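You operate a simulated robot arm through the tools that you are given. There is no shell and no other tool. Be economical: measure what you need, move in short steps, check, and stop when the job is done.

The job below is to be done with a simulated two-armed robot. You get a single attempt, and the scene is never put back.

Task
Beat the lumps out of the batter and tip it into the fluted dish.
Fine: hold the cup still while you whisk; stand the whisk stick in its socket, put the cup back. Set down upright: whisk stick, mixing cup. What is to be rubbed or washed off counts as gone when no trace of it is left.

It is judged by the outcome, as a careful person would: the job done as asked, and still so three seconds after it is handed in. It fails if anything else is knocked over, pushed out of place, dropped, spilled or broken.

Robot
Two 7-joint arms with two-finger parallel grippers on one trunk, on a base that drives. Base frame: it is fixed to the floor where the robot stands at the start and does not move with it; the origin is under the middle of the robot, x ahead of it, y to its left, z up; the surface under the hand at the start is at about z = 0.82. Units: m, rad, N and s.
The left shoulder is at the start at [0.07, 0.133, 1.226], the right one opposite. With the tool pointing down near the work surface each hand reaches from about 0.1 to 0.64 m from the robot's upright axis, wherever it stands, measured 20 degrees to its own side. Places, roughly: cord spool [-0.25, -5.5, 0.75]; nut mill [-0.25, -5.5, 0.75]; seed shaker [-0.25, -5.5, 1.25]; sieve cup [-0.5, -5.75, 1.5]; syrup bottle [-0.25, -5.5, 1.25]; tin tumbler [-0.5, -5.5, 1.25]. Payload 1.57 kg a hand.
The tool frame of a hand sits at the grasp point between the pads (the TCP): z along the fingers, y along the line on which they close. The tips reach 0.03 m beyond it. Largest opening 0.08 m; finger width 0.017, thickness 0.012; the body of the gripper, 0.04 by 0.082 m, starts 0.08 m behind the TCP.
Orientation is that of the tool frame in the base frame, as [roll, pitch, yaw] about the fixed x, y, z axes, in that order (R = Rz(yaw) Ry(pitch) Rx(roll)). With the fingers straight down and closing along the base's y, the tool's x points along the base's -x, its y along +y and its z along -z.

Tools
- The arms move only by the tool drive_tool. It takes "left_motion", "right_motion" or both (then of equal length, played together; a hand with none holds still); each is a list that holds one entry, the list of rows, each a list of 7 numbers: the shift along the tool's x, y, z in mm, then the turn, a rotation vector about the tool's x, y, z in rad, then the finger opening in mm, from 0 to 80. In form: [[[dx, dy, dz, rx, ry, rz, grip], ...]]. A call has 1 to 10 rows; each row shifts and turns the commanded pose from where the row before left it, along the tool's axes as they then stand. A row lasts 0.2 s, in which the tool goes at most 0.05 m and 0.15 rad; a call with a longer step from one row to the next is refused whole, and so is a gripper value outside its range. Where a pose cannot be reached the arm comes as near as it can. A force on the tool above 40 N (or 10 N above the force at the start of the call, whichever is more), or a blocked arm, ends the call early, and 0.2 s more pass. The fingers move at their own pace (about 0.153 m/s each) and stop on an object; they squeeze with about 28 N. The grip force told is the motor's: it shows also when the fingers shut on nothing. Time passes only in rows, and 0.2 s behind the last, so rows that do not move let the fingers close. It gives the time, the measured TCP pose, the force on the tool (base axes), the opening and the grip force at its end, in the units of the frame above (readings bear some noise), with the torque about the TCP (base axes, N m) and any sound that the robot's microphone picked up, and new pictures: "show" is both (left out), scene, wrist or none (wrist: the cameras of the hands that moved).
- Cameras (640 x 400 px; columns grow to the right, rows downward): "scene" is now at [0.131, -0.021, 1.4466]; the picture's right is [-0.23, -0.97, 0.00], its down [-0.62, 0.15, -0.77] and it looks along [0.75, -0.18, -0.64] (base axes); focal length 228 px, centre (320, 200). "left" rides on the left gripper at [0.072, 0.007, -0.122] in its tool frame; the picture's right is [-0.09, 1.00, 0.00], its down [-0.84, -0.08, -0.54] and it looks along [-0.54, -0.05, 0.84] (tool axes); focal length 238 px, centre (320, 200). "right" rides on the right gripper at [0.072, -0.007, -0.122] in its tool frame; the picture's right is [0.09, 1.00, 0.00], its down [-0.84, 0.08, -0.54] and it looks along [-0.54, 0.05, 0.84] (tool axes); focal length 238 px, centre (320, 200). There is no depth. A picture from a camera that has moved, and an enlarged one, comes with that camera's place and axes in the base frame and with its lens.
- raise_lower(by): slides the trunk up (or, below 0, down) by that many m; the arms and the scene camera ride with it, the base frame stays. It gives what a move gives, with no picture.
- steer(legs): drives the robot by 1 to 6 legs, each [ahead, left, turn to the left] in m, m and rad, along the robot's own axes; the way and the turn of a leg run together, so that a leg with both is an arc; at most 1.5 m and 3.142 rad a leg. The arms and the cameras ride along, it lands a little off, and it stops where it bumps. It gives what a move gives, and a new picture of the scene camera.
- turn_head(pan, tilt): turns the head with the scene camera to pan (to the left, within 1.501 rad either way) and tilt (down, from -0.506 to 1.204), counted from straight ahead of the robot. It gives what a move gives, and a new picture of the scene camera.
- inspect(camera, box): a new picture of the part [left, top, right, bottom] of that camera's present view, enlarged. The clock stands still meanwhile.
- sign_off(): hands the job in; it is judged then, once.

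Go step by step. Nothing tells you exact positions but the pictures and the camera data: compare them with the known pose of the tool, close in by small moves and look again before you grip or let go. The budget is 120 turns and 260 pictures, counting those below and the enlarged ones. Unless the task says otherwise, let go and move clear before handing in, and close with one line.

The tools are called after ">>>" as name(argument=value, ...) on one line, values as JSON. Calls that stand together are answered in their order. drive_tool: Moves the arms, as the interface text tells. Its arguments: {"type":"object","properties":{"left_motion":{"type":"array","items":{"type":"array","items":{"type":"array","items":{"type":"number"}}}},"right_motion":{"type":"array","items":{"type":"array","items":{"type":"array","items":{"type":"number"}}}},"show":{"type":"string","enum":["both","scene","wrist","none"]}},"required":[]} The other tools are called the same way: raise_lower (by) slides the trunk up or down; steer (legs) drives the base; turn_head (pan, tilt) turns the head that bears the scene camera; inspect (camera, box) takes an enlarged picture of a part of a camera's view; sign_off () hands the job in.

At the start:

```text
t: 0.0
left_tcp_pos: [0.3883, 0.04, 1.2722]
left_orientation: [-3.141, 0.001, -3.138]
left_contact_force: [-0.2, -0.1, 0.5]
left_moment: [-0.01, -0.03, 0.0]
left_grip_width: 0.0799
left_grasp_force: 0.0
right_tcp_pos: [0.3953, -0.3326, 1.2672]
right_orientation: [-3.141, 0.001, -3.141]
right_contact_force: [-0.3, 0.0, 0.3]
right_moment: [-0.01, -0.01, 0.03]
right_grip_width: 0.0799
right_grasp_force: 0.0
trunk travel left (down, up): [-0.8, 0.14]
robot x, y, heading: [0.0018, -0.0031, -0.004]
head pan, tilt: [-0.232, 0.696]
```

scene: 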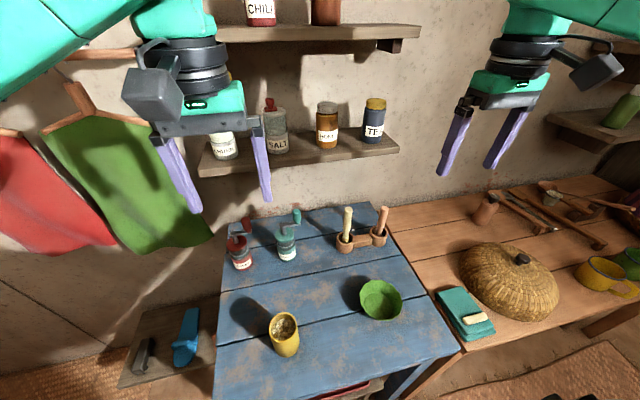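
right: 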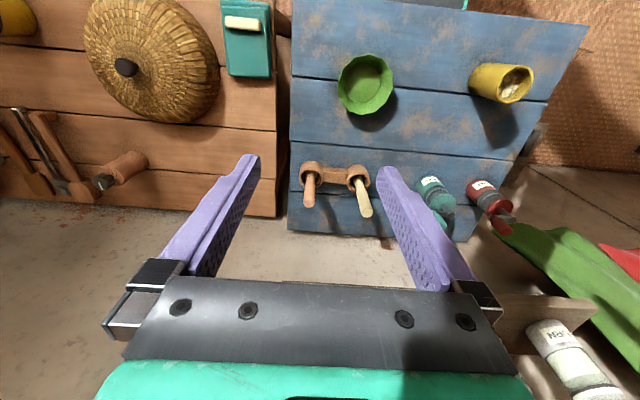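
left: 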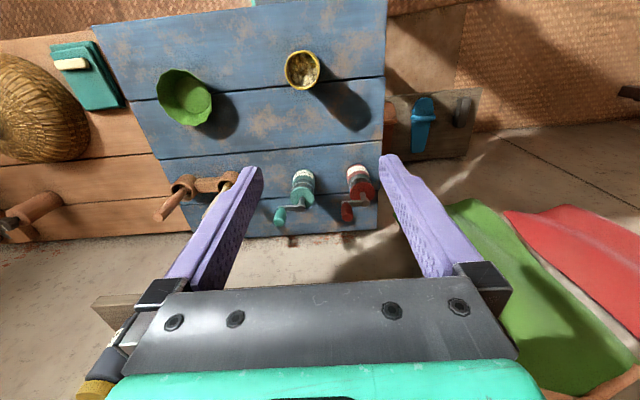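

I see a blue table with a yellow cup (batter), a green fluted dish and a wooden double socket holding two sticks. I'll look closer first.

>>> inspect(camera="scene", box=[220, 190, 420, 370])

>>> inspect(camera="right", box=[280, 30, 560, 240])

>>> inspect(camera="left", box=[130, 30, 390, 240])

```text
2.22 times, centred on (320, 280) of scene
camera zoom: at [0.131, -0.021, 1.4466], right [-0.23, -0.97, 0.0], down [-0.62, 0.15, -0.77], along [0.75, -0.18, -0.64], focal length 507 px, centre (320, 22)
```

zoom: 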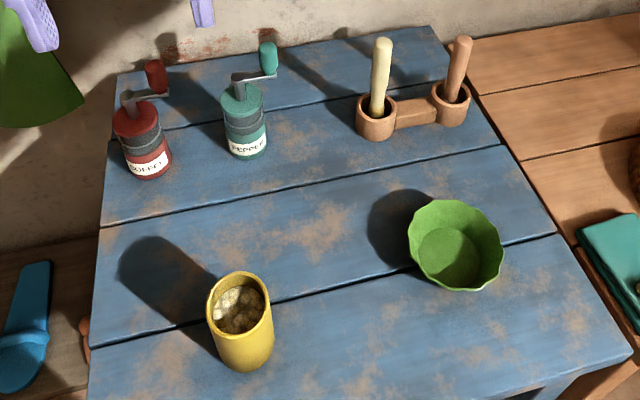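

```text
1.90 times, centred on (420, 135) of right
camera zoom: at [0.3231, -0.3395, 1.3885], right [-0.09, 1.0, 0.0], down [0.84, 0.08, 0.54], along [0.54, 0.05, -0.84], focal length 454 px, centre (130, 324)
```

zoom: 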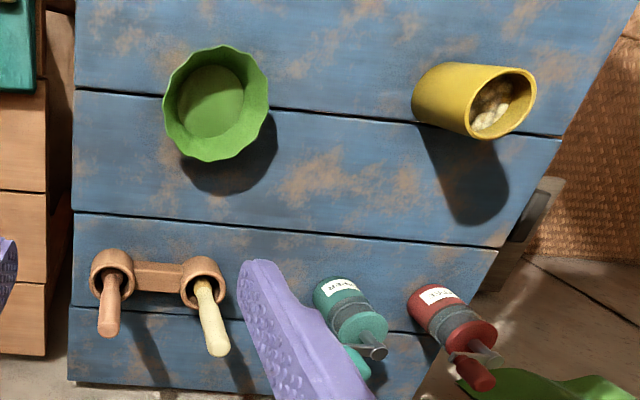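

```text
1.90 times, centred on (260, 135) of left
camera zoom: at [0.3155, 0.0464, 1.393], right [0.09, 1.0, 0.0], down [0.84, -0.08, 0.54], along [0.54, -0.05, -0.84], focal length 454 px, centre (434, 324)
```

zoom: 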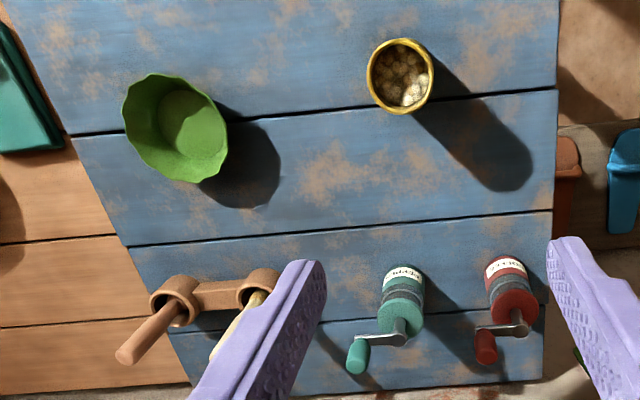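

>>> inspect(camera="scene", box=[325, 195, 400, 260])

>>> inspect(camera="right", box=[285, 145, 385, 225])

>>> inspect(camera="left", box=[280, 40, 325, 100])

```text
6.15 times, centred on (362, 228) of scene
camera zoom: at [0.131, -0.021, 1.4466], right [-0.23, -0.97, 0.0], down [-0.62, 0.15, -0.77], along [0.75, -0.18, -0.64], focal length 1405 px, centre (58, 31)
```

zoom: 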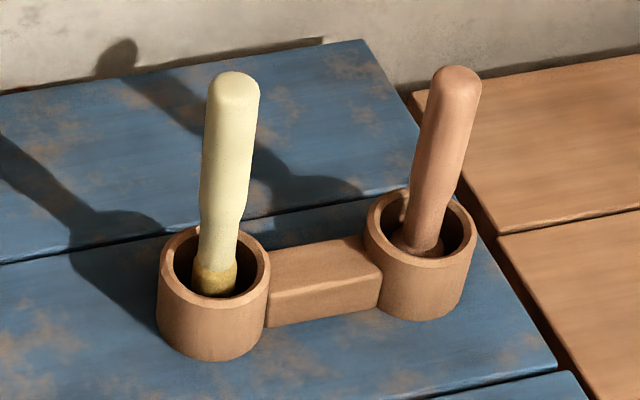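

```text
5.00 times, centred on (335, 185) of right
camera zoom: at [0.3231, -0.3395, 1.3885], right [-0.09, 1.0, 0.0], down [0.84, 0.08, 0.54], along [0.54, 0.05, -0.84], focal length 1192 px, centre (245, 275)
```

zoom: 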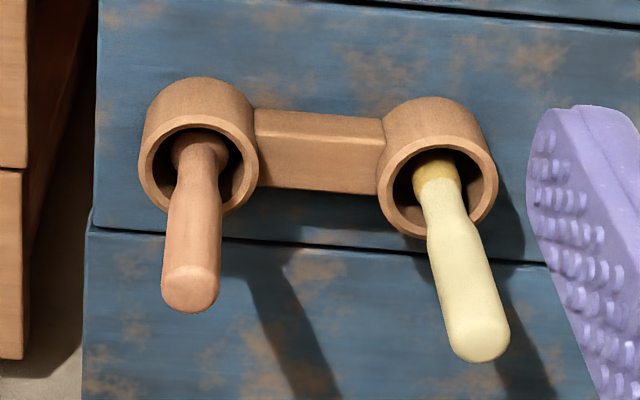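

```text
6.67 times, centred on (302, 70) of left
camera zoom: at [0.3155, 0.0464, 1.393], right [0.09, 1.0, 0.0], down [0.84, -0.08, 0.54], along [0.54, -0.05, -0.84], focal length 1589 px, centre (437, 1067)
```

zoom: 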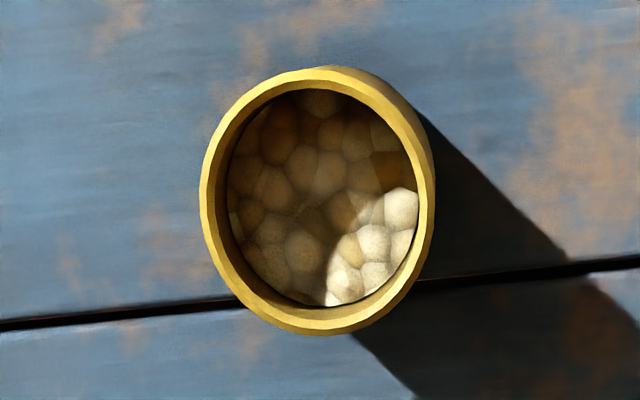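

>>> inspect(camera="scene", box=[430, 170, 640, 345])

>>> drive_tool(right_motion=[[[0, 8, 20, 0, -0.131, 0, 80], [0, 8, 20, 0, -0.131, 0, 80], [0, 8, 20, 0, -0.131, 0, 80], [0, 8, 20, 0, -0.131, 0, 80], [0, 8, 20, 0, -0.131, 0, 80], [0, 8, 20, 0, -0.131, 0, 80], [0, 0, 0, 0, 0, 0, 80]]])

```text
2.29 times, centred on (535, 258) of scene
camera zoom: at [0.131, -0.021, 1.4466], right [-0.23, -0.97, 0.0], down [-0.62, 0.15, -0.77], along [0.75, -0.18, -0.64], focal length 522 px, centre (-171, 69)
```

zoom: 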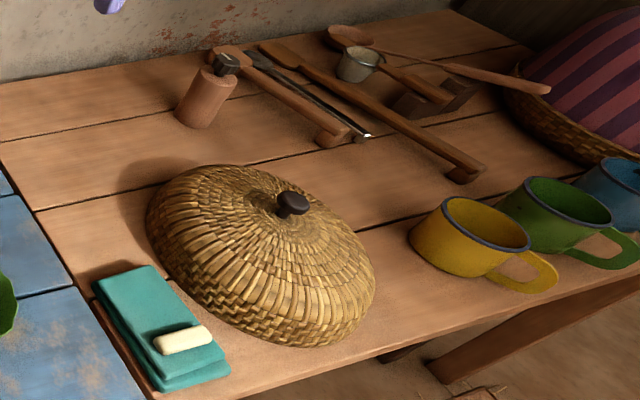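

```text
t: 1.6
left_tcp_pos: [0.3875, 0.0395, 1.2715]
left_orientation: [3.14, 0.001, -3.139]
left_contact_force: [0.2, -0.5, -0.3]
left_moment: [0.0, -0.02, -0.02]
left_grip_width: 0.0798
left_grasp_force: 0.0
right_tcp_pos: [0.4459, -0.2767, 1.1788]
right_orientation: [-3.128, 0.767, -3.119]
right_contact_force: [-0.1, -0.7, 0.0]
right_moment: [-0.01, -0.01, 0.04]
right_grip_width: 0.0802
right_grasp_force: 0.0
right hand out of reach, approached as far as the arm can: row 5, 6
trunk travel left (down, up): [-0.8, 0.14]
robot x, y, heading: [0.0007, -0.0009, 0.006]
head pan, tilt: [-0.232, 0.696]
camera scene: at [0.131, -0.0218, 1.4466], right [-0.23, -0.97, 0.0], down [-0.62, 0.15, -0.77], along [0.75, -0.18, -0.64], focal length 228 px, centre (320, 200)
camera right: at [0.3102, -0.2842, 1.2179], right [-0.08, 0.99, -0.07], down [0.23, 0.09, 0.97], along [0.97, 0.06, -0.23], focal length 238 px, centre (320, 200)
```

scene: 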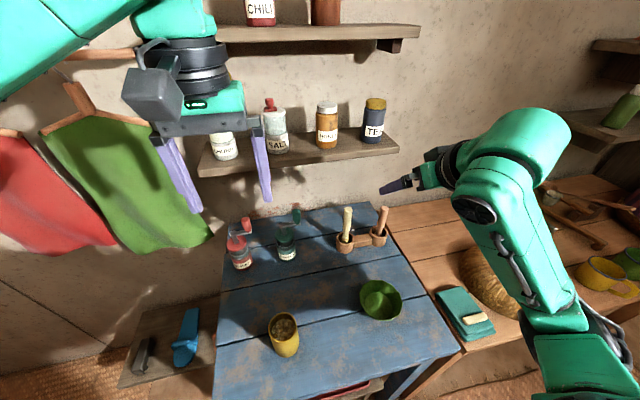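
right: 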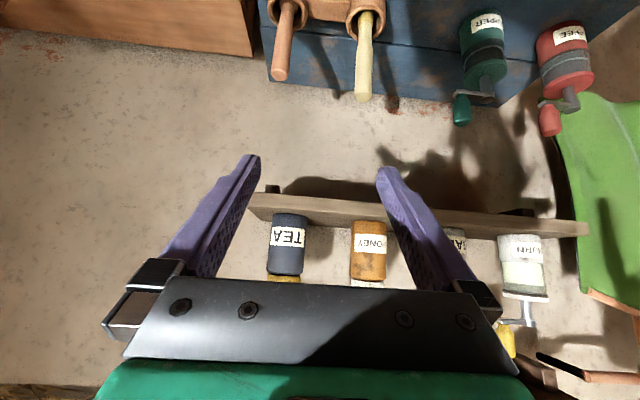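

>>> drive_tool(right_motion=[[[17, 9, 29, 0, 0, 0, 80], [17, 9, 29, 0, 0, 0, 80], [17, 9, 29, 0, 0, 0, 80], [17, 9, 29, 0, 0, 0, 80], [17, 9, 29, 0, 0, 0, 80], [17, 9, 29, 0, 0, 0, 80], [0, 0, 0, 0, 0, 0, 80]]])

```text
t: 3.2
left_tcp_pos: [0.3867, 0.0405, 1.2714]
left_orientation: [-3.141, 0.0, -3.14]
left_contact_force: [0.8, -0.3, -0.1]
left_moment: [0.0, 0.01, -0.01]
left_grip_width: 0.0799
left_grasp_force: 0.0
right_tcp_pos: [0.5001, -0.2203, 0.984]
right_orientation: [-3.141, 0.787, 3.14]
right_contact_force: [0.3, -0.4, -0.1]
right_moment: [0.02, -0.03, -0.03]
right_grip_width: 0.08
right_grasp_force: 0.1
trunk travel left (down, up): [-0.8, 0.14]
robot x, y, heading: [-0.0004, -0.0006, -0.001]
head pan, tilt: [-0.232, 0.696]
camera scene: at [0.1311, -0.021, 1.4466], right [-0.23, -0.97, 0.0], down [-0.62, 0.15, -0.77], along [0.75, -0.18, -0.64], focal length 228 px, centre (320, 200)
camera right: at [0.3632, -0.2264, 1.0192], right [-0.06, 1.0, -0.07], down [0.21, 0.08, 0.98], along [0.98, 0.05, -0.21], focal length 238 px, centre (320, 200)
```

scene: 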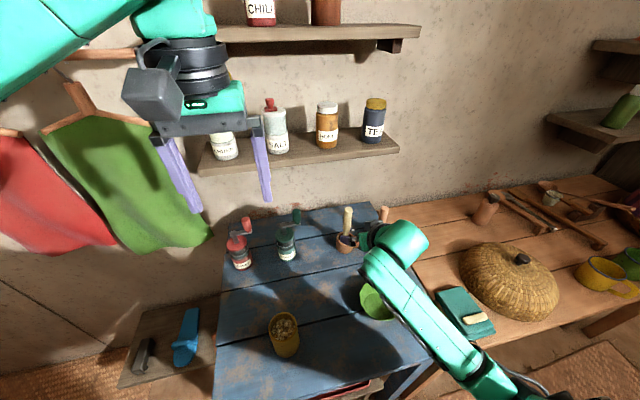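
right: 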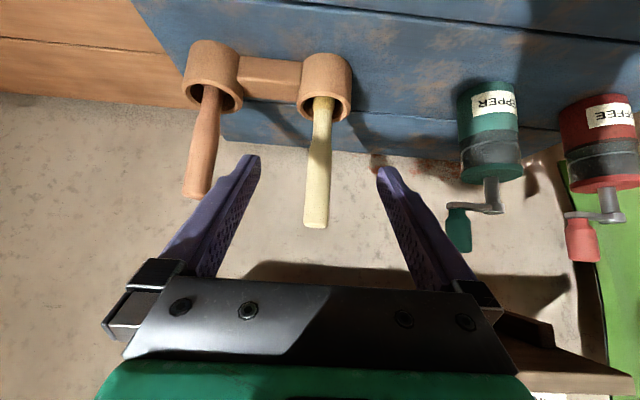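

>>> drive_tool(right_motion=[[[-17, 1, 26, 0, 0, 0, 80], [-17, 1, 26, 0, 0, 0, 80], [-18, 0, 26, 0, 0, 0, 80], [0, 0, 0, 0, 0, 0, 80]]])

```text
t: 4.2
left_tcp_pos: [0.3878, 0.0408, 1.2719]
left_orientation: [-3.142, 0.0, -3.14]
left_contact_force: [-0.3, -0.3, -0.4]
left_moment: [0.0, 0.01, 0.01]
left_grip_width: 0.0797
left_grasp_force: 0.0
right_tcp_pos: [0.5909, -0.2193, 0.9662]
right_orientation: [-3.141, 0.789, 3.141]
right_contact_force: [0.6, 0.0, -0.2]
right_moment: [0.01, 0.0, 0.0]
right_grip_width: 0.0802
right_grasp_force: 0.1
trunk travel left (down, up): [-0.8, 0.14]
robot x, y, heading: [0.0023, 0.0015, -0.002]
head pan, tilt: [-0.232, 0.696]
camera scene: at [0.1307, -0.0211, 1.4466], right [-0.23, -0.97, 0.0], down [-0.62, 0.15, -0.77], along [0.75, -0.18, -0.64], focal length 228 px, centre (320, 200)
camera right: at [0.4543, -0.2256, 1.0018], right [-0.07, 1.0, -0.06], down [0.21, 0.08, 0.98], along [0.98, 0.05, -0.21], focal length 238 px, centre (320, 200)
```

scene: 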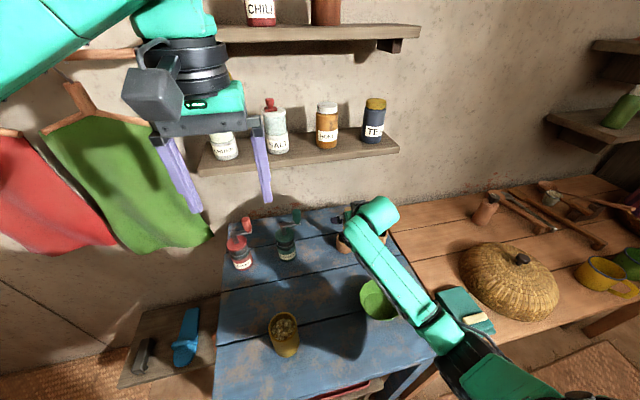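
right: 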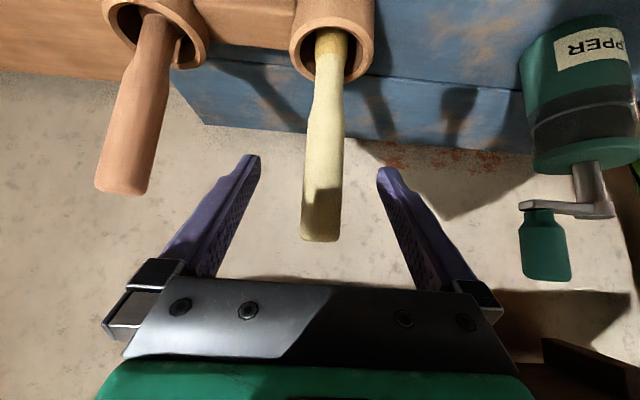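

>>> drive_tool(right_motion=[[[0, 0, 0, 0, 0, 0, 0], [0, 0, 0, 0, 0, 0, 0], [0, 0, 0, 0, 0, 0, 0], [-14, 0, -14, 0, 0, 0, 0], [-14, 0, -14, 0, 0, 0, 0], [-14, 0, -14, 0, 0, 0, 0], [-14, 0, -14, 0, 0, 0, 0], [0, 0, 0, 0, 0, 0, 0]]])

```text
t: 6.0
left_tcp_pos: [0.3877, 0.0404, 1.2716]
left_orientation: [3.14, 0.0, -3.141]
left_contact_force: [-0.2, 0.4, -0.5]
left_moment: [-0.01, 0.02, 0.01]
left_grip_width: 0.0801
left_grasp_force: 0.0
right_tcp_pos: [0.5908, -0.2196, 1.0457]
right_orientation: [3.141, 0.785, -3.141]
right_contact_force: [0.2, -0.2, -1.5]
right_moment: [-0.11, 0.0, -0.04]
right_grip_width: 0.0223
right_grasp_force: 27.8
trunk travel left (down, up): [-0.8, 0.14]
robot x, y, heading: [0.0009, 0.0003, 0.002]
head pan, tilt: [-0.232, 0.696]
camera scene: at [0.1311, -0.0212, 1.4466], right [-0.23, -0.97, 0.0], down [-0.62, 0.15, -0.77], along [0.75, -0.18, -0.64], focal length 228 px, centre (320, 200)
camera right: at [0.4545, -0.2264, 1.0806], right [-0.07, 1.0, -0.06], down [0.21, 0.08, 0.98], along [0.98, 0.05, -0.21], focal length 238 px, centre (320, 200)
```

scene: 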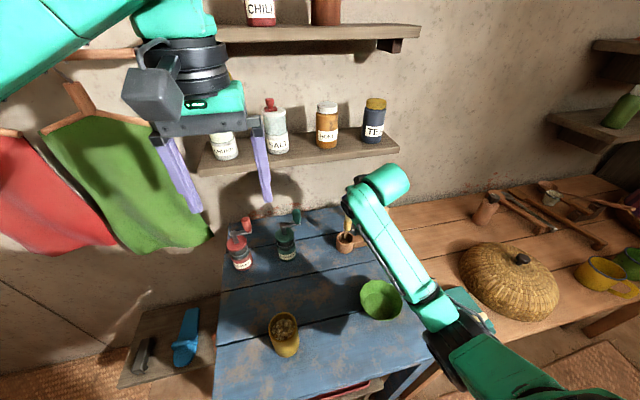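
right: 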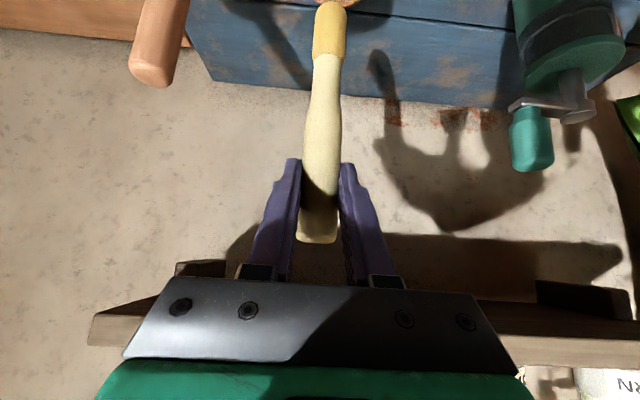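

>>> inspect(camera="scene", box=[325, 180, 405, 260])

>>> inspect(camera="right", box=[270, 0, 390, 80])

```text
5.00 times, centred on (365, 220) of scene
camera zoom: at [0.1311, -0.0212, 1.4466], right [-0.23, -0.97, 0.0], down [-0.62, 0.15, -0.77], along [0.75, -0.18, -0.64], focal length 1141 px, centre (95, 100)
```

zoom: 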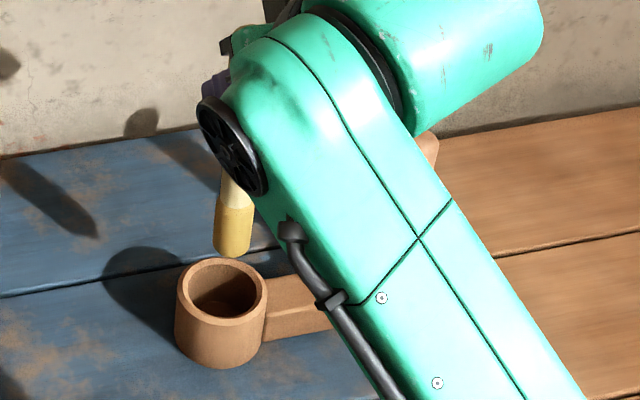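

```text
5.00 times, centred on (330, 40) of right
camera zoom: at [0.4545, -0.2264, 1.0806], right [-0.07, 1.0, -0.06], down [0.21, 0.08, 0.98], along [0.98, 0.05, -0.21], focal length 1192 px, centre (270, 1000)
```

zoom: 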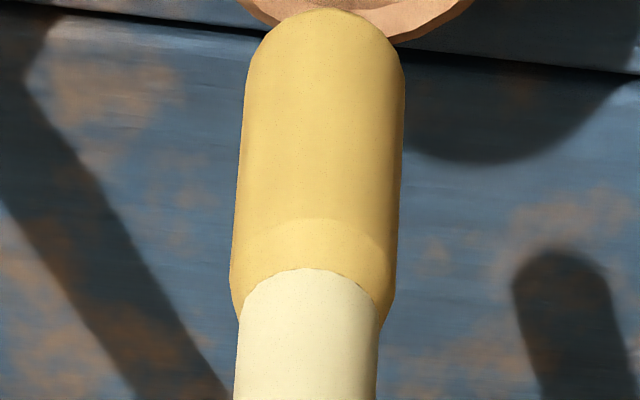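

The cream stick has a plain smooth yellow end, more like a muddler than a whisk. I'll put it back exactly and check the pink one.

>>> drive_tool(right_motion=[[[14, 0, 14, 0, 0, 0, 0], [14, 0, 14, 0, 0, 0, 0], [14, 0, 14, 0, 0, 0, 0], [13.5, 0, 13.5, 0, 0, 0, 0], [0, 0, 0, 0, 0, 0, 0], [0, 0, 0, 0, 0, 0, 40], [0, 0, 0, 0, 0, 0, 80], [0, 0, 0, 0, 0, 0, 80]]])

```text
t: 7.8
left_tcp_pos: [0.3876, 0.0404, 1.2711]
left_orientation: [-3.141, 0.001, -3.14]
left_contact_force: [-0.2, 0.0, 0.3]
left_moment: [-0.01, 0.02, 0.01]
left_grip_width: 0.0802
left_grasp_force: 0.1
right_tcp_pos: [0.5914, -0.2189, 0.9652]
right_orientation: [-3.141, 0.788, 3.14]
right_contact_force: [0.3, 0.0, -0.1]
right_moment: [0.02, 0.02, -0.02]
right_grip_width: 0.0803
right_grasp_force: 0.0
trunk travel left (down, up): [-0.8, 0.14]
robot x, y, heading: [-0.003, -0.0032, -0.0]
head pan, tilt: [-0.232, 0.696]
camera scene: at [0.131, -0.021, 1.4466], right [-0.23, -0.97, 0.0], down [-0.62, 0.15, -0.77], along [0.75, -0.18, -0.64], focal length 228 px, centre (320, 200)
camera right: at [0.455, -0.2263, 1.0017], right [-0.06, 1.0, -0.07], down [0.21, 0.08, 0.98], along [0.98, 0.05, -0.21], focal length 238 px, centre (320, 200)
```

scene: 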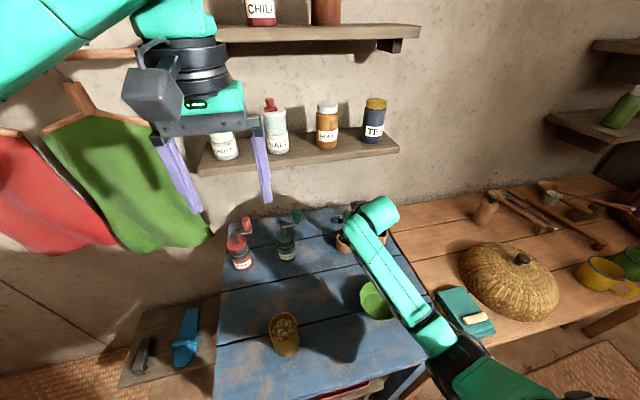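
right: 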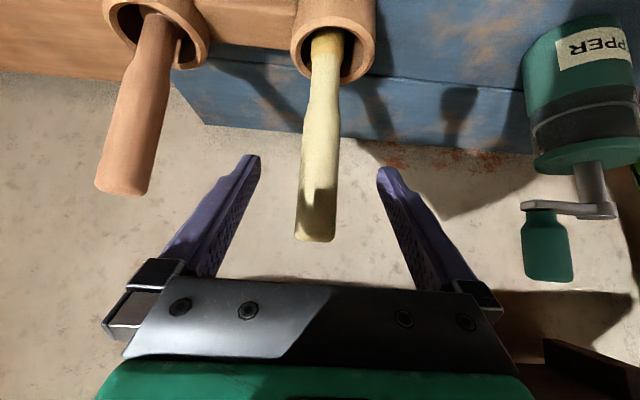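

>>> drive_tool(right_motion=[[[22, 0, -22, 0, 0, 0, 80], [22, 0, -22, 0, 0, 0, 80], [22, 0, -22, 0, 0, 0, 80], [0, -40, 0, 0, 0, 0, 80], [0, -40, 0, 0, 0, 0, 80], [0, -40, 0, 0, 0, 0, 80], [0, 0, 0, 0, 0, 0, 80]]])

>>> inspect(camera="right", box=[270, 20, 370, 120])

```text
t: 9.4
left_tcp_pos: [0.3883, 0.0409, 1.2703]
left_orientation: [-3.142, -0.001, -3.139]
left_contact_force: [-0.2, 0.0, -0.2]
left_moment: [-0.03, -0.02, 0.01]
left_grip_width: 0.0797
left_grasp_force: 0.1
right_tcp_pos: [0.4962, -0.3412, 0.9673]
right_orientation: [-3.141, 0.786, -3.14]
right_contact_force: [-0.4, 0.9, 0.0]
right_moment: [0.01, 0.02, 0.01]
right_grip_width: 0.0803
right_grasp_force: 0.0
trunk travel left (down, up): [-0.8, 0.14]
robot x, y, heading: [0.0013, 0.006, -0.003]
head pan, tilt: [-0.232, 0.696]
camera scene: at [0.1311, -0.0207, 1.4466], right [-0.23, -0.97, 0.0], down [-0.62, 0.15, -0.77], along [0.75, -0.18, -0.64], focal length 228 px, centre (320, 200)
camera right: at [0.3588, -0.3472, 1.0033], right [-0.07, 1.0, -0.07], down [0.21, 0.08, 0.98], along [0.98, 0.05, -0.21], focal length 238 px, centre (320, 200)
```

scene: 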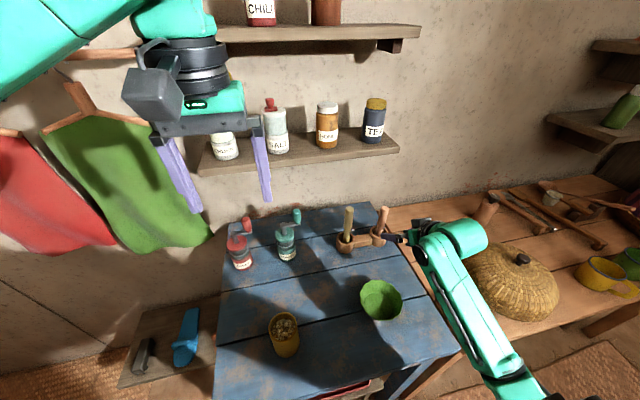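
right: 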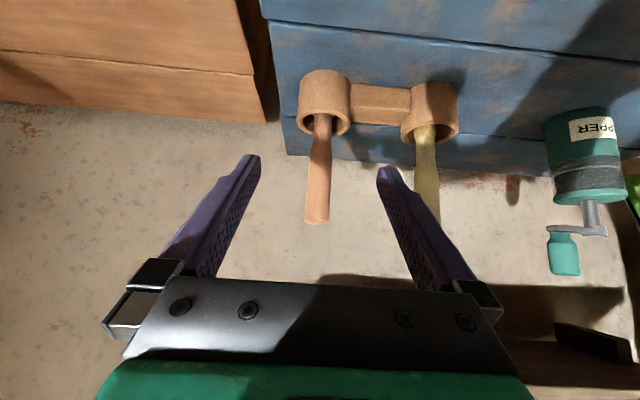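

```text
4.00 times, centred on (320, 70) of right
camera zoom: at [0.3588, -0.3472, 1.0033], right [-0.07, 1.0, -0.07], down [0.21, 0.08, 0.98], along [0.98, 0.05, -0.21], focal length 953 px, centre (320, 720)
```

zoom: 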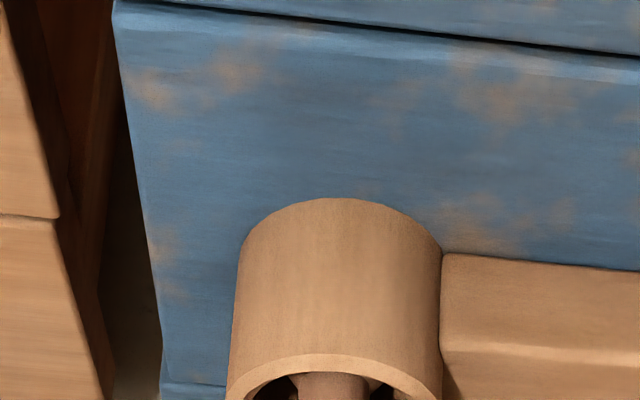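

>>> drive_tool(right_motion=[[[-22, 1, 27, 0, 0, 0, 80], [-22, 1, 27, 0, 0, 0, 80], [-22, 0, 27, 0, 0, 0, 80], [0, 0, 0, 0, 0, 0, 80], [0, 0, 0, 0, 0, 0, 0], [0, 0, 0, 0, 0, 0, 0], [0, 0, 0, 0, 0, 0, 0]]])

```text
t: 11.0
left_tcp_pos: [0.3873, 0.0405, 1.2712]
left_orientation: [3.141, -0.001, -3.139]
left_contact_force: [-0.1, 0.5, 1.1]
left_moment: [0.0, -0.01, 0.03]
left_grip_width: 0.0799
left_grasp_force: 0.1
right_tcp_pos: [0.6011, -0.338, 0.9555]
right_orientation: [-3.14, 0.787, -3.141]
right_contact_force: [0.3, 0.5, 0.9]
right_moment: [0.08, -0.02, 0.03]
right_grip_width: 0.0238
right_grasp_force: 27.7
trunk travel left (down, up): [-0.8, 0.14]
robot x, y, heading: [-0.0013, -0.0014, -0.003]
head pan, tilt: [-0.232, 0.696]
camera scene: at [0.1309, -0.021, 1.4466], right [-0.23, -0.97, 0.0], down [-0.62, 0.15, -0.77], along [0.75, -0.18, -0.64], focal length 228 px, centre (320, 200)
camera right: at [0.464, -0.3445, 0.9913], right [-0.07, 1.0, -0.07], down [0.21, 0.08, 0.98], along [0.98, 0.05, -0.21], focal length 238 px, centre (320, 200)
```

scene: 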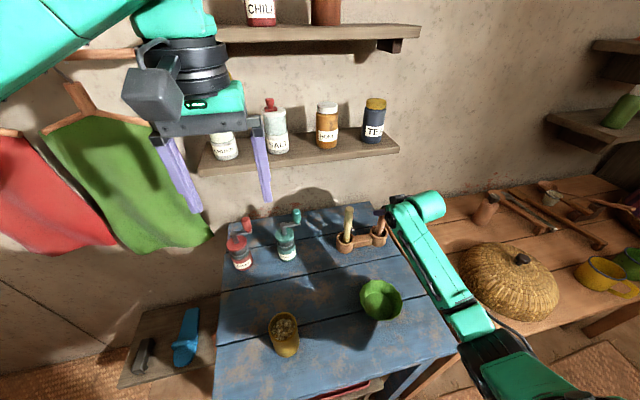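
right: 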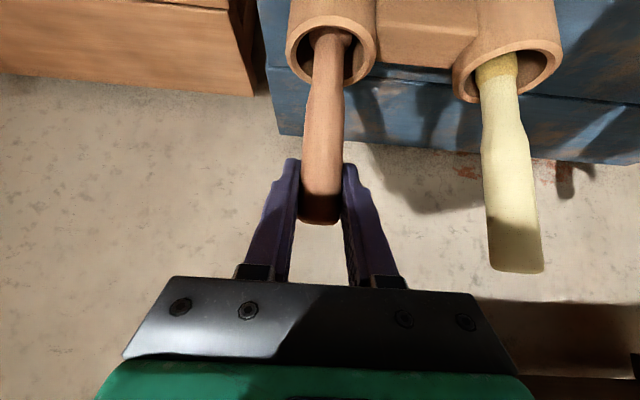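

>>> drive_tool(right_motion=[[[-14, 0, -14, 0, 0, 0, 0], [-14, 0, -14, 0, 0, 0, 0], [-14, 0, -14, 0, 0, 0, 0], [-14, 0, -14, 0, 0, 0, 0], [-7, 0, -7, 0, 0, 0, 0], [0, 0, 0, 0, 0, 0, 0]]])

>>> inspect(camera="right", box=[270, 0, 390, 80])

>>> inspect(camera="scene", box=[350, 180, 430, 260])

```text
t: 12.4
left_tcp_pos: [0.3871, 0.0413, 1.2717]
left_orientation: [-3.141, -0.003, -3.14]
left_contact_force: [0.0, -0.3, 0.9]
left_moment: [0.0, -0.01, 0.0]
left_grip_width: 0.0799
left_grasp_force: 0.0
right_tcp_pos: [0.6018, -0.3387, 1.0437]
right_orientation: [-3.141, 0.785, 3.141]
right_contact_force: [-0.5, -0.6, -1.1]
right_moment: [-0.02, -0.01, -0.01]
right_grip_width: 0.0238
right_grasp_force: 27.8
trunk travel left (down, up): [-0.8, 0.14]
robot x, y, heading: [-0.0015, 0.0009, 0.001]
head pan, tilt: [-0.232, 0.696]
camera scene: at [0.1313, -0.0212, 1.4466], right [-0.23, -0.97, 0.0], down [-0.62, 0.15, -0.77], along [0.75, -0.18, -0.64], focal length 228 px, centre (320, 200)
camera right: at [0.4654, -0.345, 1.0784], right [-0.07, 1.0, -0.07], down [0.21, 0.08, 0.98], along [0.98, 0.05, -0.21], focal length 238 px, centre (320, 200)
```

scene: 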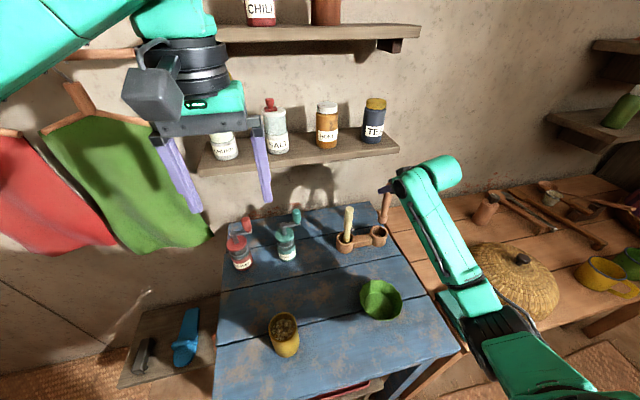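
right: 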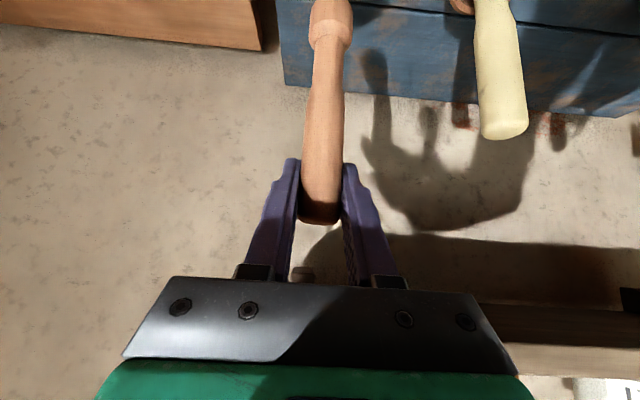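

```text
5.00 times, centred on (330, 40) of right
camera zoom: at [0.4654, -0.345, 1.0784], right [-0.07, 1.0, -0.07], down [0.21, 0.08, 0.98], along [0.98, 0.05, -0.21], focal length 1192 px, centre (270, 1000)
```

zoom: 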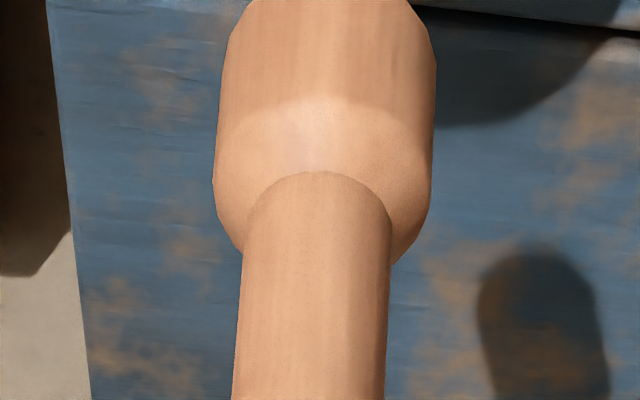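

```text
5.00 times, centred on (390, 220) of scene
camera zoom: at [0.1313, -0.0212, 1.4466], right [-0.23, -0.97, 0.0], down [-0.62, 0.15, -0.77], along [0.75, -0.18, -0.64], focal length 1141 px, centre (-30, 100)
```

zoom: 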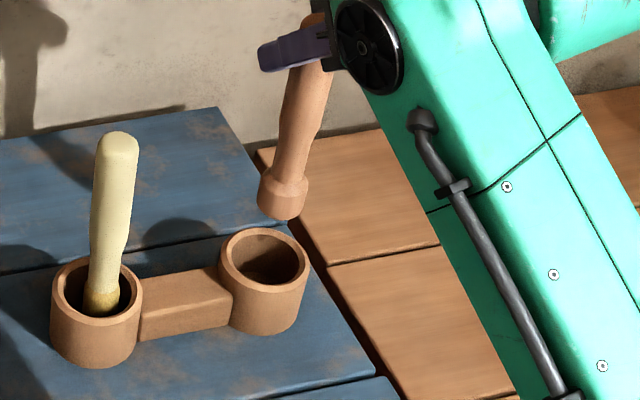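

Pink has a plain club head. I'll bring it up near the scene camera to look at its end.

>>> drive_tool(right_motion=[[[0, 20, -24, 0, 0, 0, 0], [0, 20, -24, 0, 0, 0, 0], [0, 20, -24, 0, 0, 0, 0], [0, 20, -24, 0, 0, 0, 0], [0, 20, -24, 0, 0, 0, 0], [0, 20, -24, 0, 0, 0, 0]]], show="none")

>>> drive_tool(right_motion=[[[0, 0, -40, 0, 0.131, 0, 0], [0, 0, -40, 0, 0.131, 0, 0], [0, 0, -40, 0, 0.131, 0, 0], [0, 0, -40, 0, 0.131, 0, 0], [0, 0, -40, 0, 0.131, 0, 0], [0, 0, -40, 0, 0.131, 0, 0], [0, 0, 0, 0, 0, 0, 0]]], show="wrist")

>>> turn_head(pan=-0.5, tilt=0.2)

```text
t: 13.8
left_tcp_pos: [0.3881, 0.0424, 1.2707]
left_orientation: [-3.139, 0.0, -3.141]
left_contact_force: [0.3, 0.5, -0.2]
left_moment: [-0.02, 0.01, 0.01]
left_grip_width: 0.0798
left_grasp_force: 0.1
right_tcp_pos: [0.5023, -0.2164, 1.147]
right_orientation: [-3.141, 0.788, -3.14]
right_contact_force: [0.6, -0.7, -1.4]
right_moment: [-0.02, -0.02, 0.01]
right_grip_width: 0.0238
right_grasp_force: 27.9
trunk travel left (down, up): [-0.8, 0.14]
robot x, y, heading: [0.0033, -0.0006, 0.003]
head pan, tilt: [-0.232, 0.696]
```

```text
t: 15.4
left_tcp_pos: [0.3877, 0.0402, 1.2716]
left_orientation: [-3.141, -0.001, -3.139]
left_contact_force: [-0.4, 0.4, 0.0]
left_moment: [-0.01, 0.01, 0.01]
left_grip_width: 0.0799
left_grasp_force: 0.0
right_tcp_pos: [0.394, -0.2181, 1.3568]
right_orientation: [3.14, -0.001, -3.141]
right_contact_force: [-0.1, -0.1, -1.0]
right_moment: [0.02, -0.02, 0.02]
right_grip_width: 0.0237
right_grasp_force: 27.9
trunk travel left (down, up): [-0.8, 0.14]
robot x, y, heading: [0.0009, 0.0035, 0.004]
head pan, tilt: [-0.232, 0.696]
camera right: at [0.3223, -0.225, 1.4786], right [-0.09, 1.0, 0.0], down [0.84, 0.08, 0.54], along [0.54, 0.05, -0.84], focal length 238 px, centre (320, 200)
```

right: 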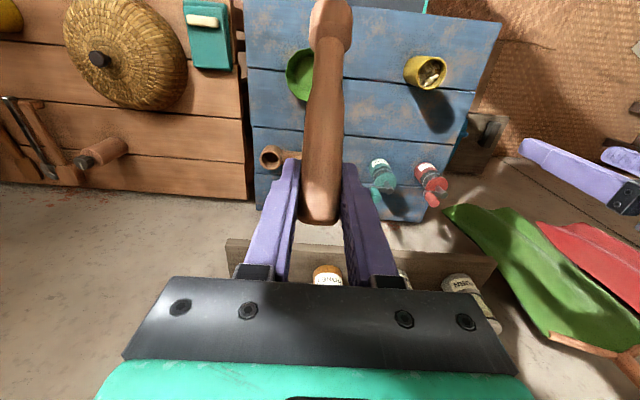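

```text
t: 16.3
left_tcp_pos: [0.3875, 0.0406, 1.2711]
left_orientation: [-3.141, 0.0, -3.14]
left_contact_force: [0.4, 1.0, 0.8]
left_moment: [0.0, 0.0, 0.0]
left_grip_width: 0.08
left_grasp_force: 0.0
right_tcp_pos: [0.3941, -0.2175, 1.3561]
right_orientation: [-3.141, -0.001, 3.142]
right_contact_force: [0.5, 0.2, 0.2]
right_moment: [-0.03, -0.02, -0.02]
right_grip_width: 0.0234
right_grasp_force: 28.0
trunk travel left (down, up): [-0.8, 0.14]
robot x, y, heading: [0.0037, 0.0006, 0.002]
head pan, tilt: [-0.499, 0.201]
camera scene: at [0.1302, -0.0459, 1.4917], right [-0.48, -0.88, 0.0], down [-0.18, 0.1, -0.98], along [0.86, -0.47, -0.2], focal length 228 px, centre (320, 200)
```

scene: 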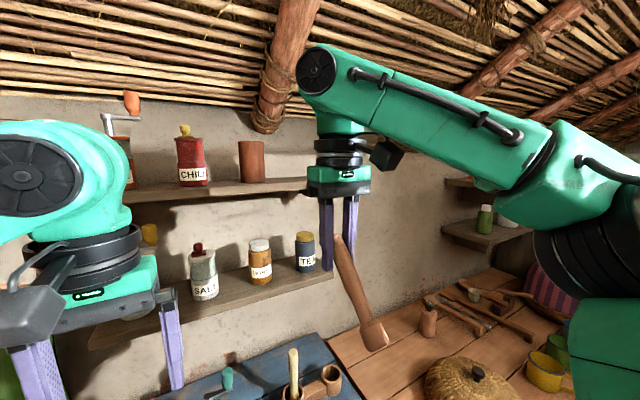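

>>> drive_tool(right_motion=[[[0, 0, -10, 0, 0.14, 0, 0], [0, 0, -10, 0, 0.14, 0, 0], [0, 0, -10, 0, 0.14, 0, 0], [0, 0, -10, 0, 0.14, 0, 0], [0, 0, -10, 0, 0.14, 0, 0], [0, 0, 0, 0, 0, 0, 0]]], show="none")

>>> inspect(camera="scene", box=[280, 180, 440, 360])

```text
t: 17.7
left_tcp_pos: [0.3872, 0.0384, 1.27]
left_orientation: [3.141, 0.0, -3.139]
left_contact_force: [1.2, -0.4, 0.0]
left_moment: [0.02, -0.02, 0.0]
left_grip_width: 0.08
left_grasp_force: 0.0
right_tcp_pos: [0.3527, -0.1797, 1.2092]
right_orientation: [3.14, -0.699, 3.14]
right_contact_force: [-0.5, 0.3, 0.1]
right_moment: [0.0, -0.06, -0.01]
right_grip_width: 0.0237
right_grasp_force: 28.1
right hand out of reach, approached as far as the arm can: row 1, 2, 3, 4, 5
trunk travel left (down, up): [-0.8, 0.14]
robot x, y, heading: [0.0012, -0.0009, 0.003]
head pan, tilt: [-0.499, 0.201]
```

```text
2.22 times, centred on (360, 270) of scene
camera zoom: at [0.1297, -0.0475, 1.4918], right [-0.48, -0.88, 0.0], down [-0.17, 0.1, -0.98], along [0.86, -0.47, -0.2], focal length 507 px, centre (231, 44)
```

zoom: 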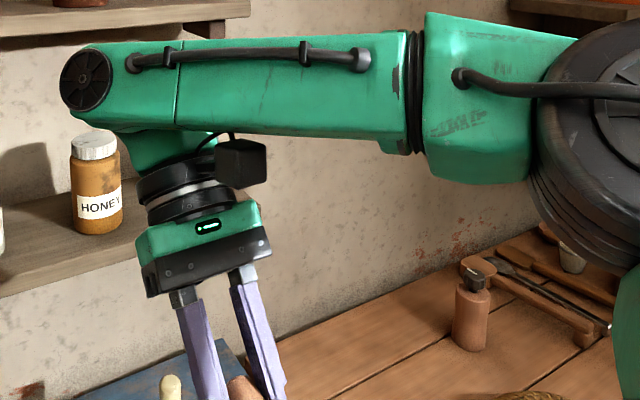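

>>> turn_head(pan=-0.6, tilt=0.75)

```text
t: 18.7
left_tcp_pos: [0.3876, 0.0404, 1.2709]
left_orientation: [3.142, -0.002, -3.14]
left_contact_force: [0.7, 0.7, -0.3]
left_moment: [0.0, 0.03, -0.02]
left_grip_width: 0.0798
left_grasp_force: 0.0
right_tcp_pos: [0.3531, -0.178, 1.2103]
right_orientation: [3.14, -0.698, 3.141]
right_contact_force: [1.0, -0.1, -0.9]
right_moment: [0.0, -0.03, -0.01]
right_grip_width: 0.0238
right_grasp_force: 28.1
trunk travel left (down, up): [-0.8, 0.14]
robot x, y, heading: [0.0024, 0.0004, -0.006]
head pan, tilt: [-0.6, 0.75]
camera scene: at [0.1169, -0.0481, 1.4422], right [-0.56, -0.83, 0.0], down [-0.56, 0.38, -0.73], along [0.6, -0.41, -0.68], focal length 228 px, centre (320, 200)
```

scene: 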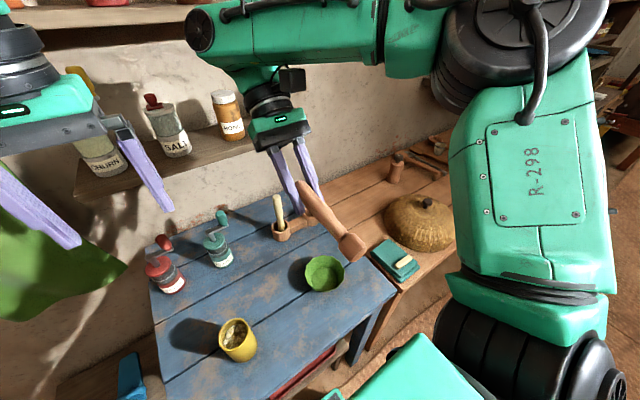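

>>> inspect(camera="scene", box=[290, 180, 390, 270])

```text
4.44 times, centred on (340, 225) of scene
camera zoom: at [0.1169, -0.0481, 1.4422], right [-0.56, -0.83, 0.0], down [-0.56, 0.38, -0.73], along [0.6, -0.41, -0.68], focal length 1015 px, centre (231, 89)
```

zoom: 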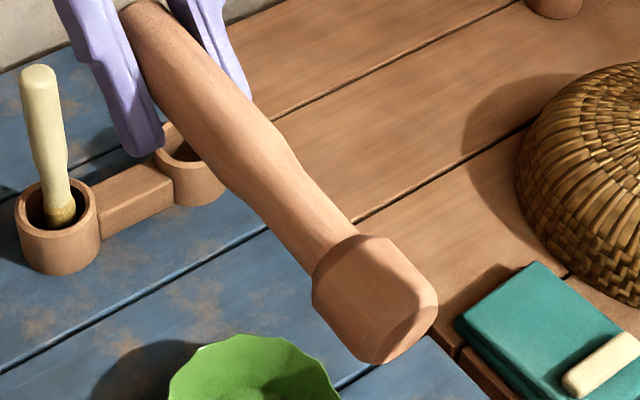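

It's a pestle-like club, so the cream one is probably the whisk. I'll return pink and then examine the cream head closely.

>>> drive_tool(right_motion=[[[0, 0, 10, 0, -0.14, 0, 0], [0, 0, 10, 0, -0.14, 0, 0], [0, 0, 10, 0, -0.14, 0, 0], [0, 0, 10, 0, -0.14, 0, 0], [0, 0, 10, 0, -0.14, 0, 0], [0, 0, 0, 0, 0, 0, 0]]], show="none")

>>> turn_head(pan=-0.4, tilt=0.7)

```text
t: 20.1
left_tcp_pos: [0.3882, 0.0409, 1.2708]
left_orientation: [3.141, -0.001, -3.14]
left_contact_force: [-0.2, 0.4, 0.9]
left_moment: [-0.01, -0.01, 0.04]
left_grip_width: 0.0801
left_grasp_force: 0.0
right_tcp_pos: [0.3339, -0.176, 1.1653]
right_orientation: [3.141, 0.002, -3.14]
right_contact_force: [0.6, 0.5, -1.9]
right_moment: [-0.03, -0.06, 0.04]
right_grip_width: 0.0237
right_grasp_force: 28.6
trunk travel left (down, up): [-0.8, 0.14]
robot x, y, heading: [-0.0016, 0.0012, 0.002]
head pan, tilt: [-0.6, 0.75]
```

```text
t: 20.8
left_tcp_pos: [0.3873, 0.0407, 1.2711]
left_orientation: [3.142, -0.002, -3.14]
left_contact_force: [0.1, -0.7, -0.4]
left_moment: [-0.03, -0.03, 0.0]
left_grip_width: 0.08
left_grasp_force: 0.1
right_tcp_pos: [0.3335, -0.1768, 1.165]
right_orientation: [-3.141, 0.0, -3.141]
right_contact_force: [-0.2, -0.6, -1.2]
right_moment: [0.0, -0.05, 0.01]
right_grip_width: 0.0239
right_grasp_force: 27.9
trunk travel left (down, up): [-0.8, 0.14]
robot x, y, heading: [0.0012, -0.0003, 0.003]
head pan, tilt: [-0.4, 0.7]
camera scene: at [0.1267, -0.0344, 1.4463], right [-0.39, -0.92, 0.0], down [-0.59, 0.25, -0.76], along [0.7, -0.3, -0.64], focal length 228 px, centre (320, 200)
```

scene: 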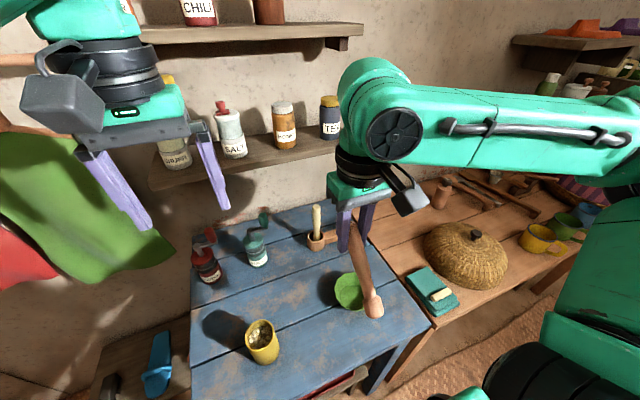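

>>> drive_tool(right_motion=[[[0, -27, 0, 0, -0.131, 0, 0], [0, -27, 0, 0, -0.131, 0, 0], [0, -27, 0, 0, -0.131, 0, 0], [0, -27, 0, 0, -0.131, 0, 0], [0, -27, 0, 0, -0.131, 0, 0], [0, -27, 0, 0, -0.13, 0, 0], [0, 0, 0, 0, 0, 0, 0]]], show="none")

>>> drive_tool(right_motion=[[[-7, 0, 40, 0, 0, 0, 0], [-7, 0, 40, 0, 0, 0, 0], [-7, 0, 40, 0, 0, 0, 0], [-7, 0, 40, 0, 0, 0, 0], [-7, 0, 40, 0, 0, 0, 0], [0, 0, 0, 0, 0, 0, 0]]])

```text
t: 22.4
left_tcp_pos: [0.3884, 0.0404, 1.2708]
left_orientation: [-3.139, -0.002, -3.14]
left_contact_force: [0.4, -0.7, -0.1]
left_moment: [0.02, 0.04, -0.01]
left_grip_width: 0.0801
left_grasp_force: 0.1
right_tcp_pos: [0.3695, -0.2817, 1.1944]
right_orientation: [3.134, 0.451, 3.141]
right_contact_force: [-0.3, 0.2, -0.7]
right_moment: [0.04, 0.01, -0.02]
right_grip_width: 0.0238
right_grasp_force: 27.3
right hand out of reach, approached as far as the arm can: row 2, 3, 4, 5, 6
trunk travel left (down, up): [-0.8, 0.14]
robot x, y, heading: [-0.003, 0.0017, -0.0]
head pan, tilt: [-0.4, 0.7]
```

```text
t: 23.8
left_tcp_pos: [0.3868, 0.0406, 1.2708]
left_orientation: [-3.139, 0.0, -3.139]
left_contact_force: [0.0, -0.2, 0.0]
left_moment: [-0.02, 0.01, -0.04]
left_grip_width: 0.0797
left_grasp_force: 0.2
right_tcp_pos: [0.4916, -0.2779, 1.0313]
right_orientation: [3.134, 0.452, -3.141]
right_contact_force: [-0.5, -1.1, -0.6]
right_moment: [-0.02, -0.01, 0.0]
right_grip_width: 0.024
right_grasp_force: 28.2
trunk travel left (down, up): [-0.8, 0.14]
robot x, y, heading: [0.0007, 0.001, 0.001]
head pan, tilt: [-0.4, 0.7]
camera scene: at [0.1256, -0.0346, 1.4464], right [-0.39, -0.92, 0.0], down [-0.59, 0.25, -0.77], along [0.7, -0.3, -0.64], focal length 228 px, centre (320, 200)
camera right: at [0.373, -0.2862, 1.1092], right [-0.09, 1.0, -0.03], down [0.52, 0.07, 0.85], along [0.85, 0.06, -0.52], focal length 238 px, centre (320, 200)
```

scene: 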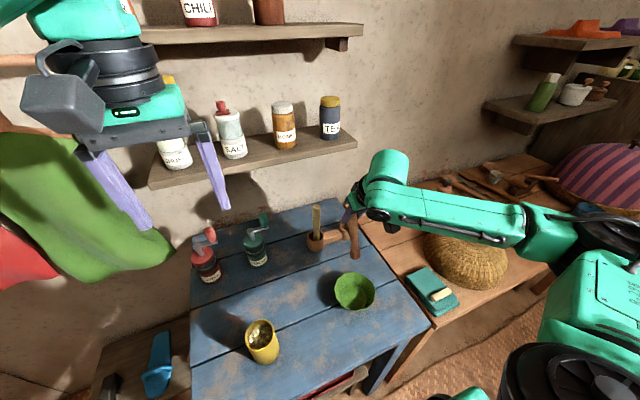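
right: 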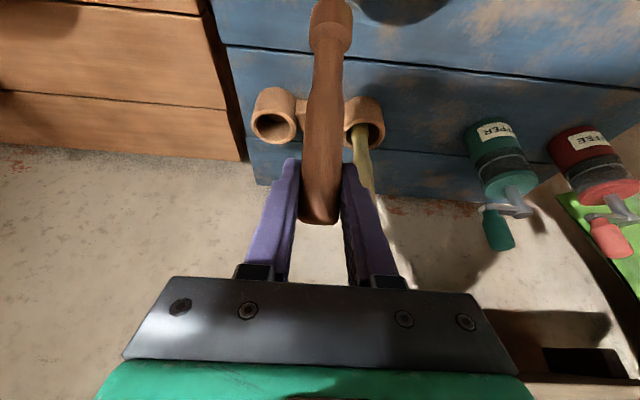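

>>> drive_tool(right_motion=[[[0, -20, -10, 0, -0.112, 0, 0], [0, -20, -10, 0, -0.112, 0, 0], [0, -20, -10, 0, -0.112, 0, 0], [0, 0, 0, 0, 0, 0, 0]]], show="wrist")

```text
t: 24.8
left_tcp_pos: [0.3882, 0.0408, 1.272]
left_orientation: [-3.141, -0.001, -3.139]
left_contact_force: [0.7, -0.1, 0.3]
left_moment: [0.01, 0.0, -0.03]
left_grip_width: 0.0797
left_grasp_force: 0.0
right_tcp_pos: [0.4749, -0.3357, 1.0519]
right_orientation: [3.133, 0.786, 3.141]
right_contact_force: [-0.4, 0.2, -0.6]
right_moment: [0.0, -0.01, -0.01]
right_grip_width: 0.0238
right_grasp_force: 27.4
trunk travel left (down, up): [-0.8, 0.14]
robot x, y, heading: [-0.0023, -0.0009, -0.004]
head pan, tilt: [-0.4, 0.7]
camera right: at [0.3379, -0.3435, 1.0878], right [-0.07, 1.0, -0.06], down [0.21, 0.07, 0.98], along [0.98, 0.05, -0.21], focal length 238 px, centre (320, 200)
```

right: 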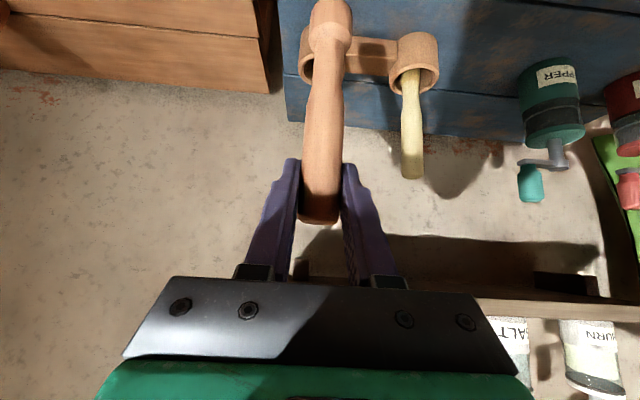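

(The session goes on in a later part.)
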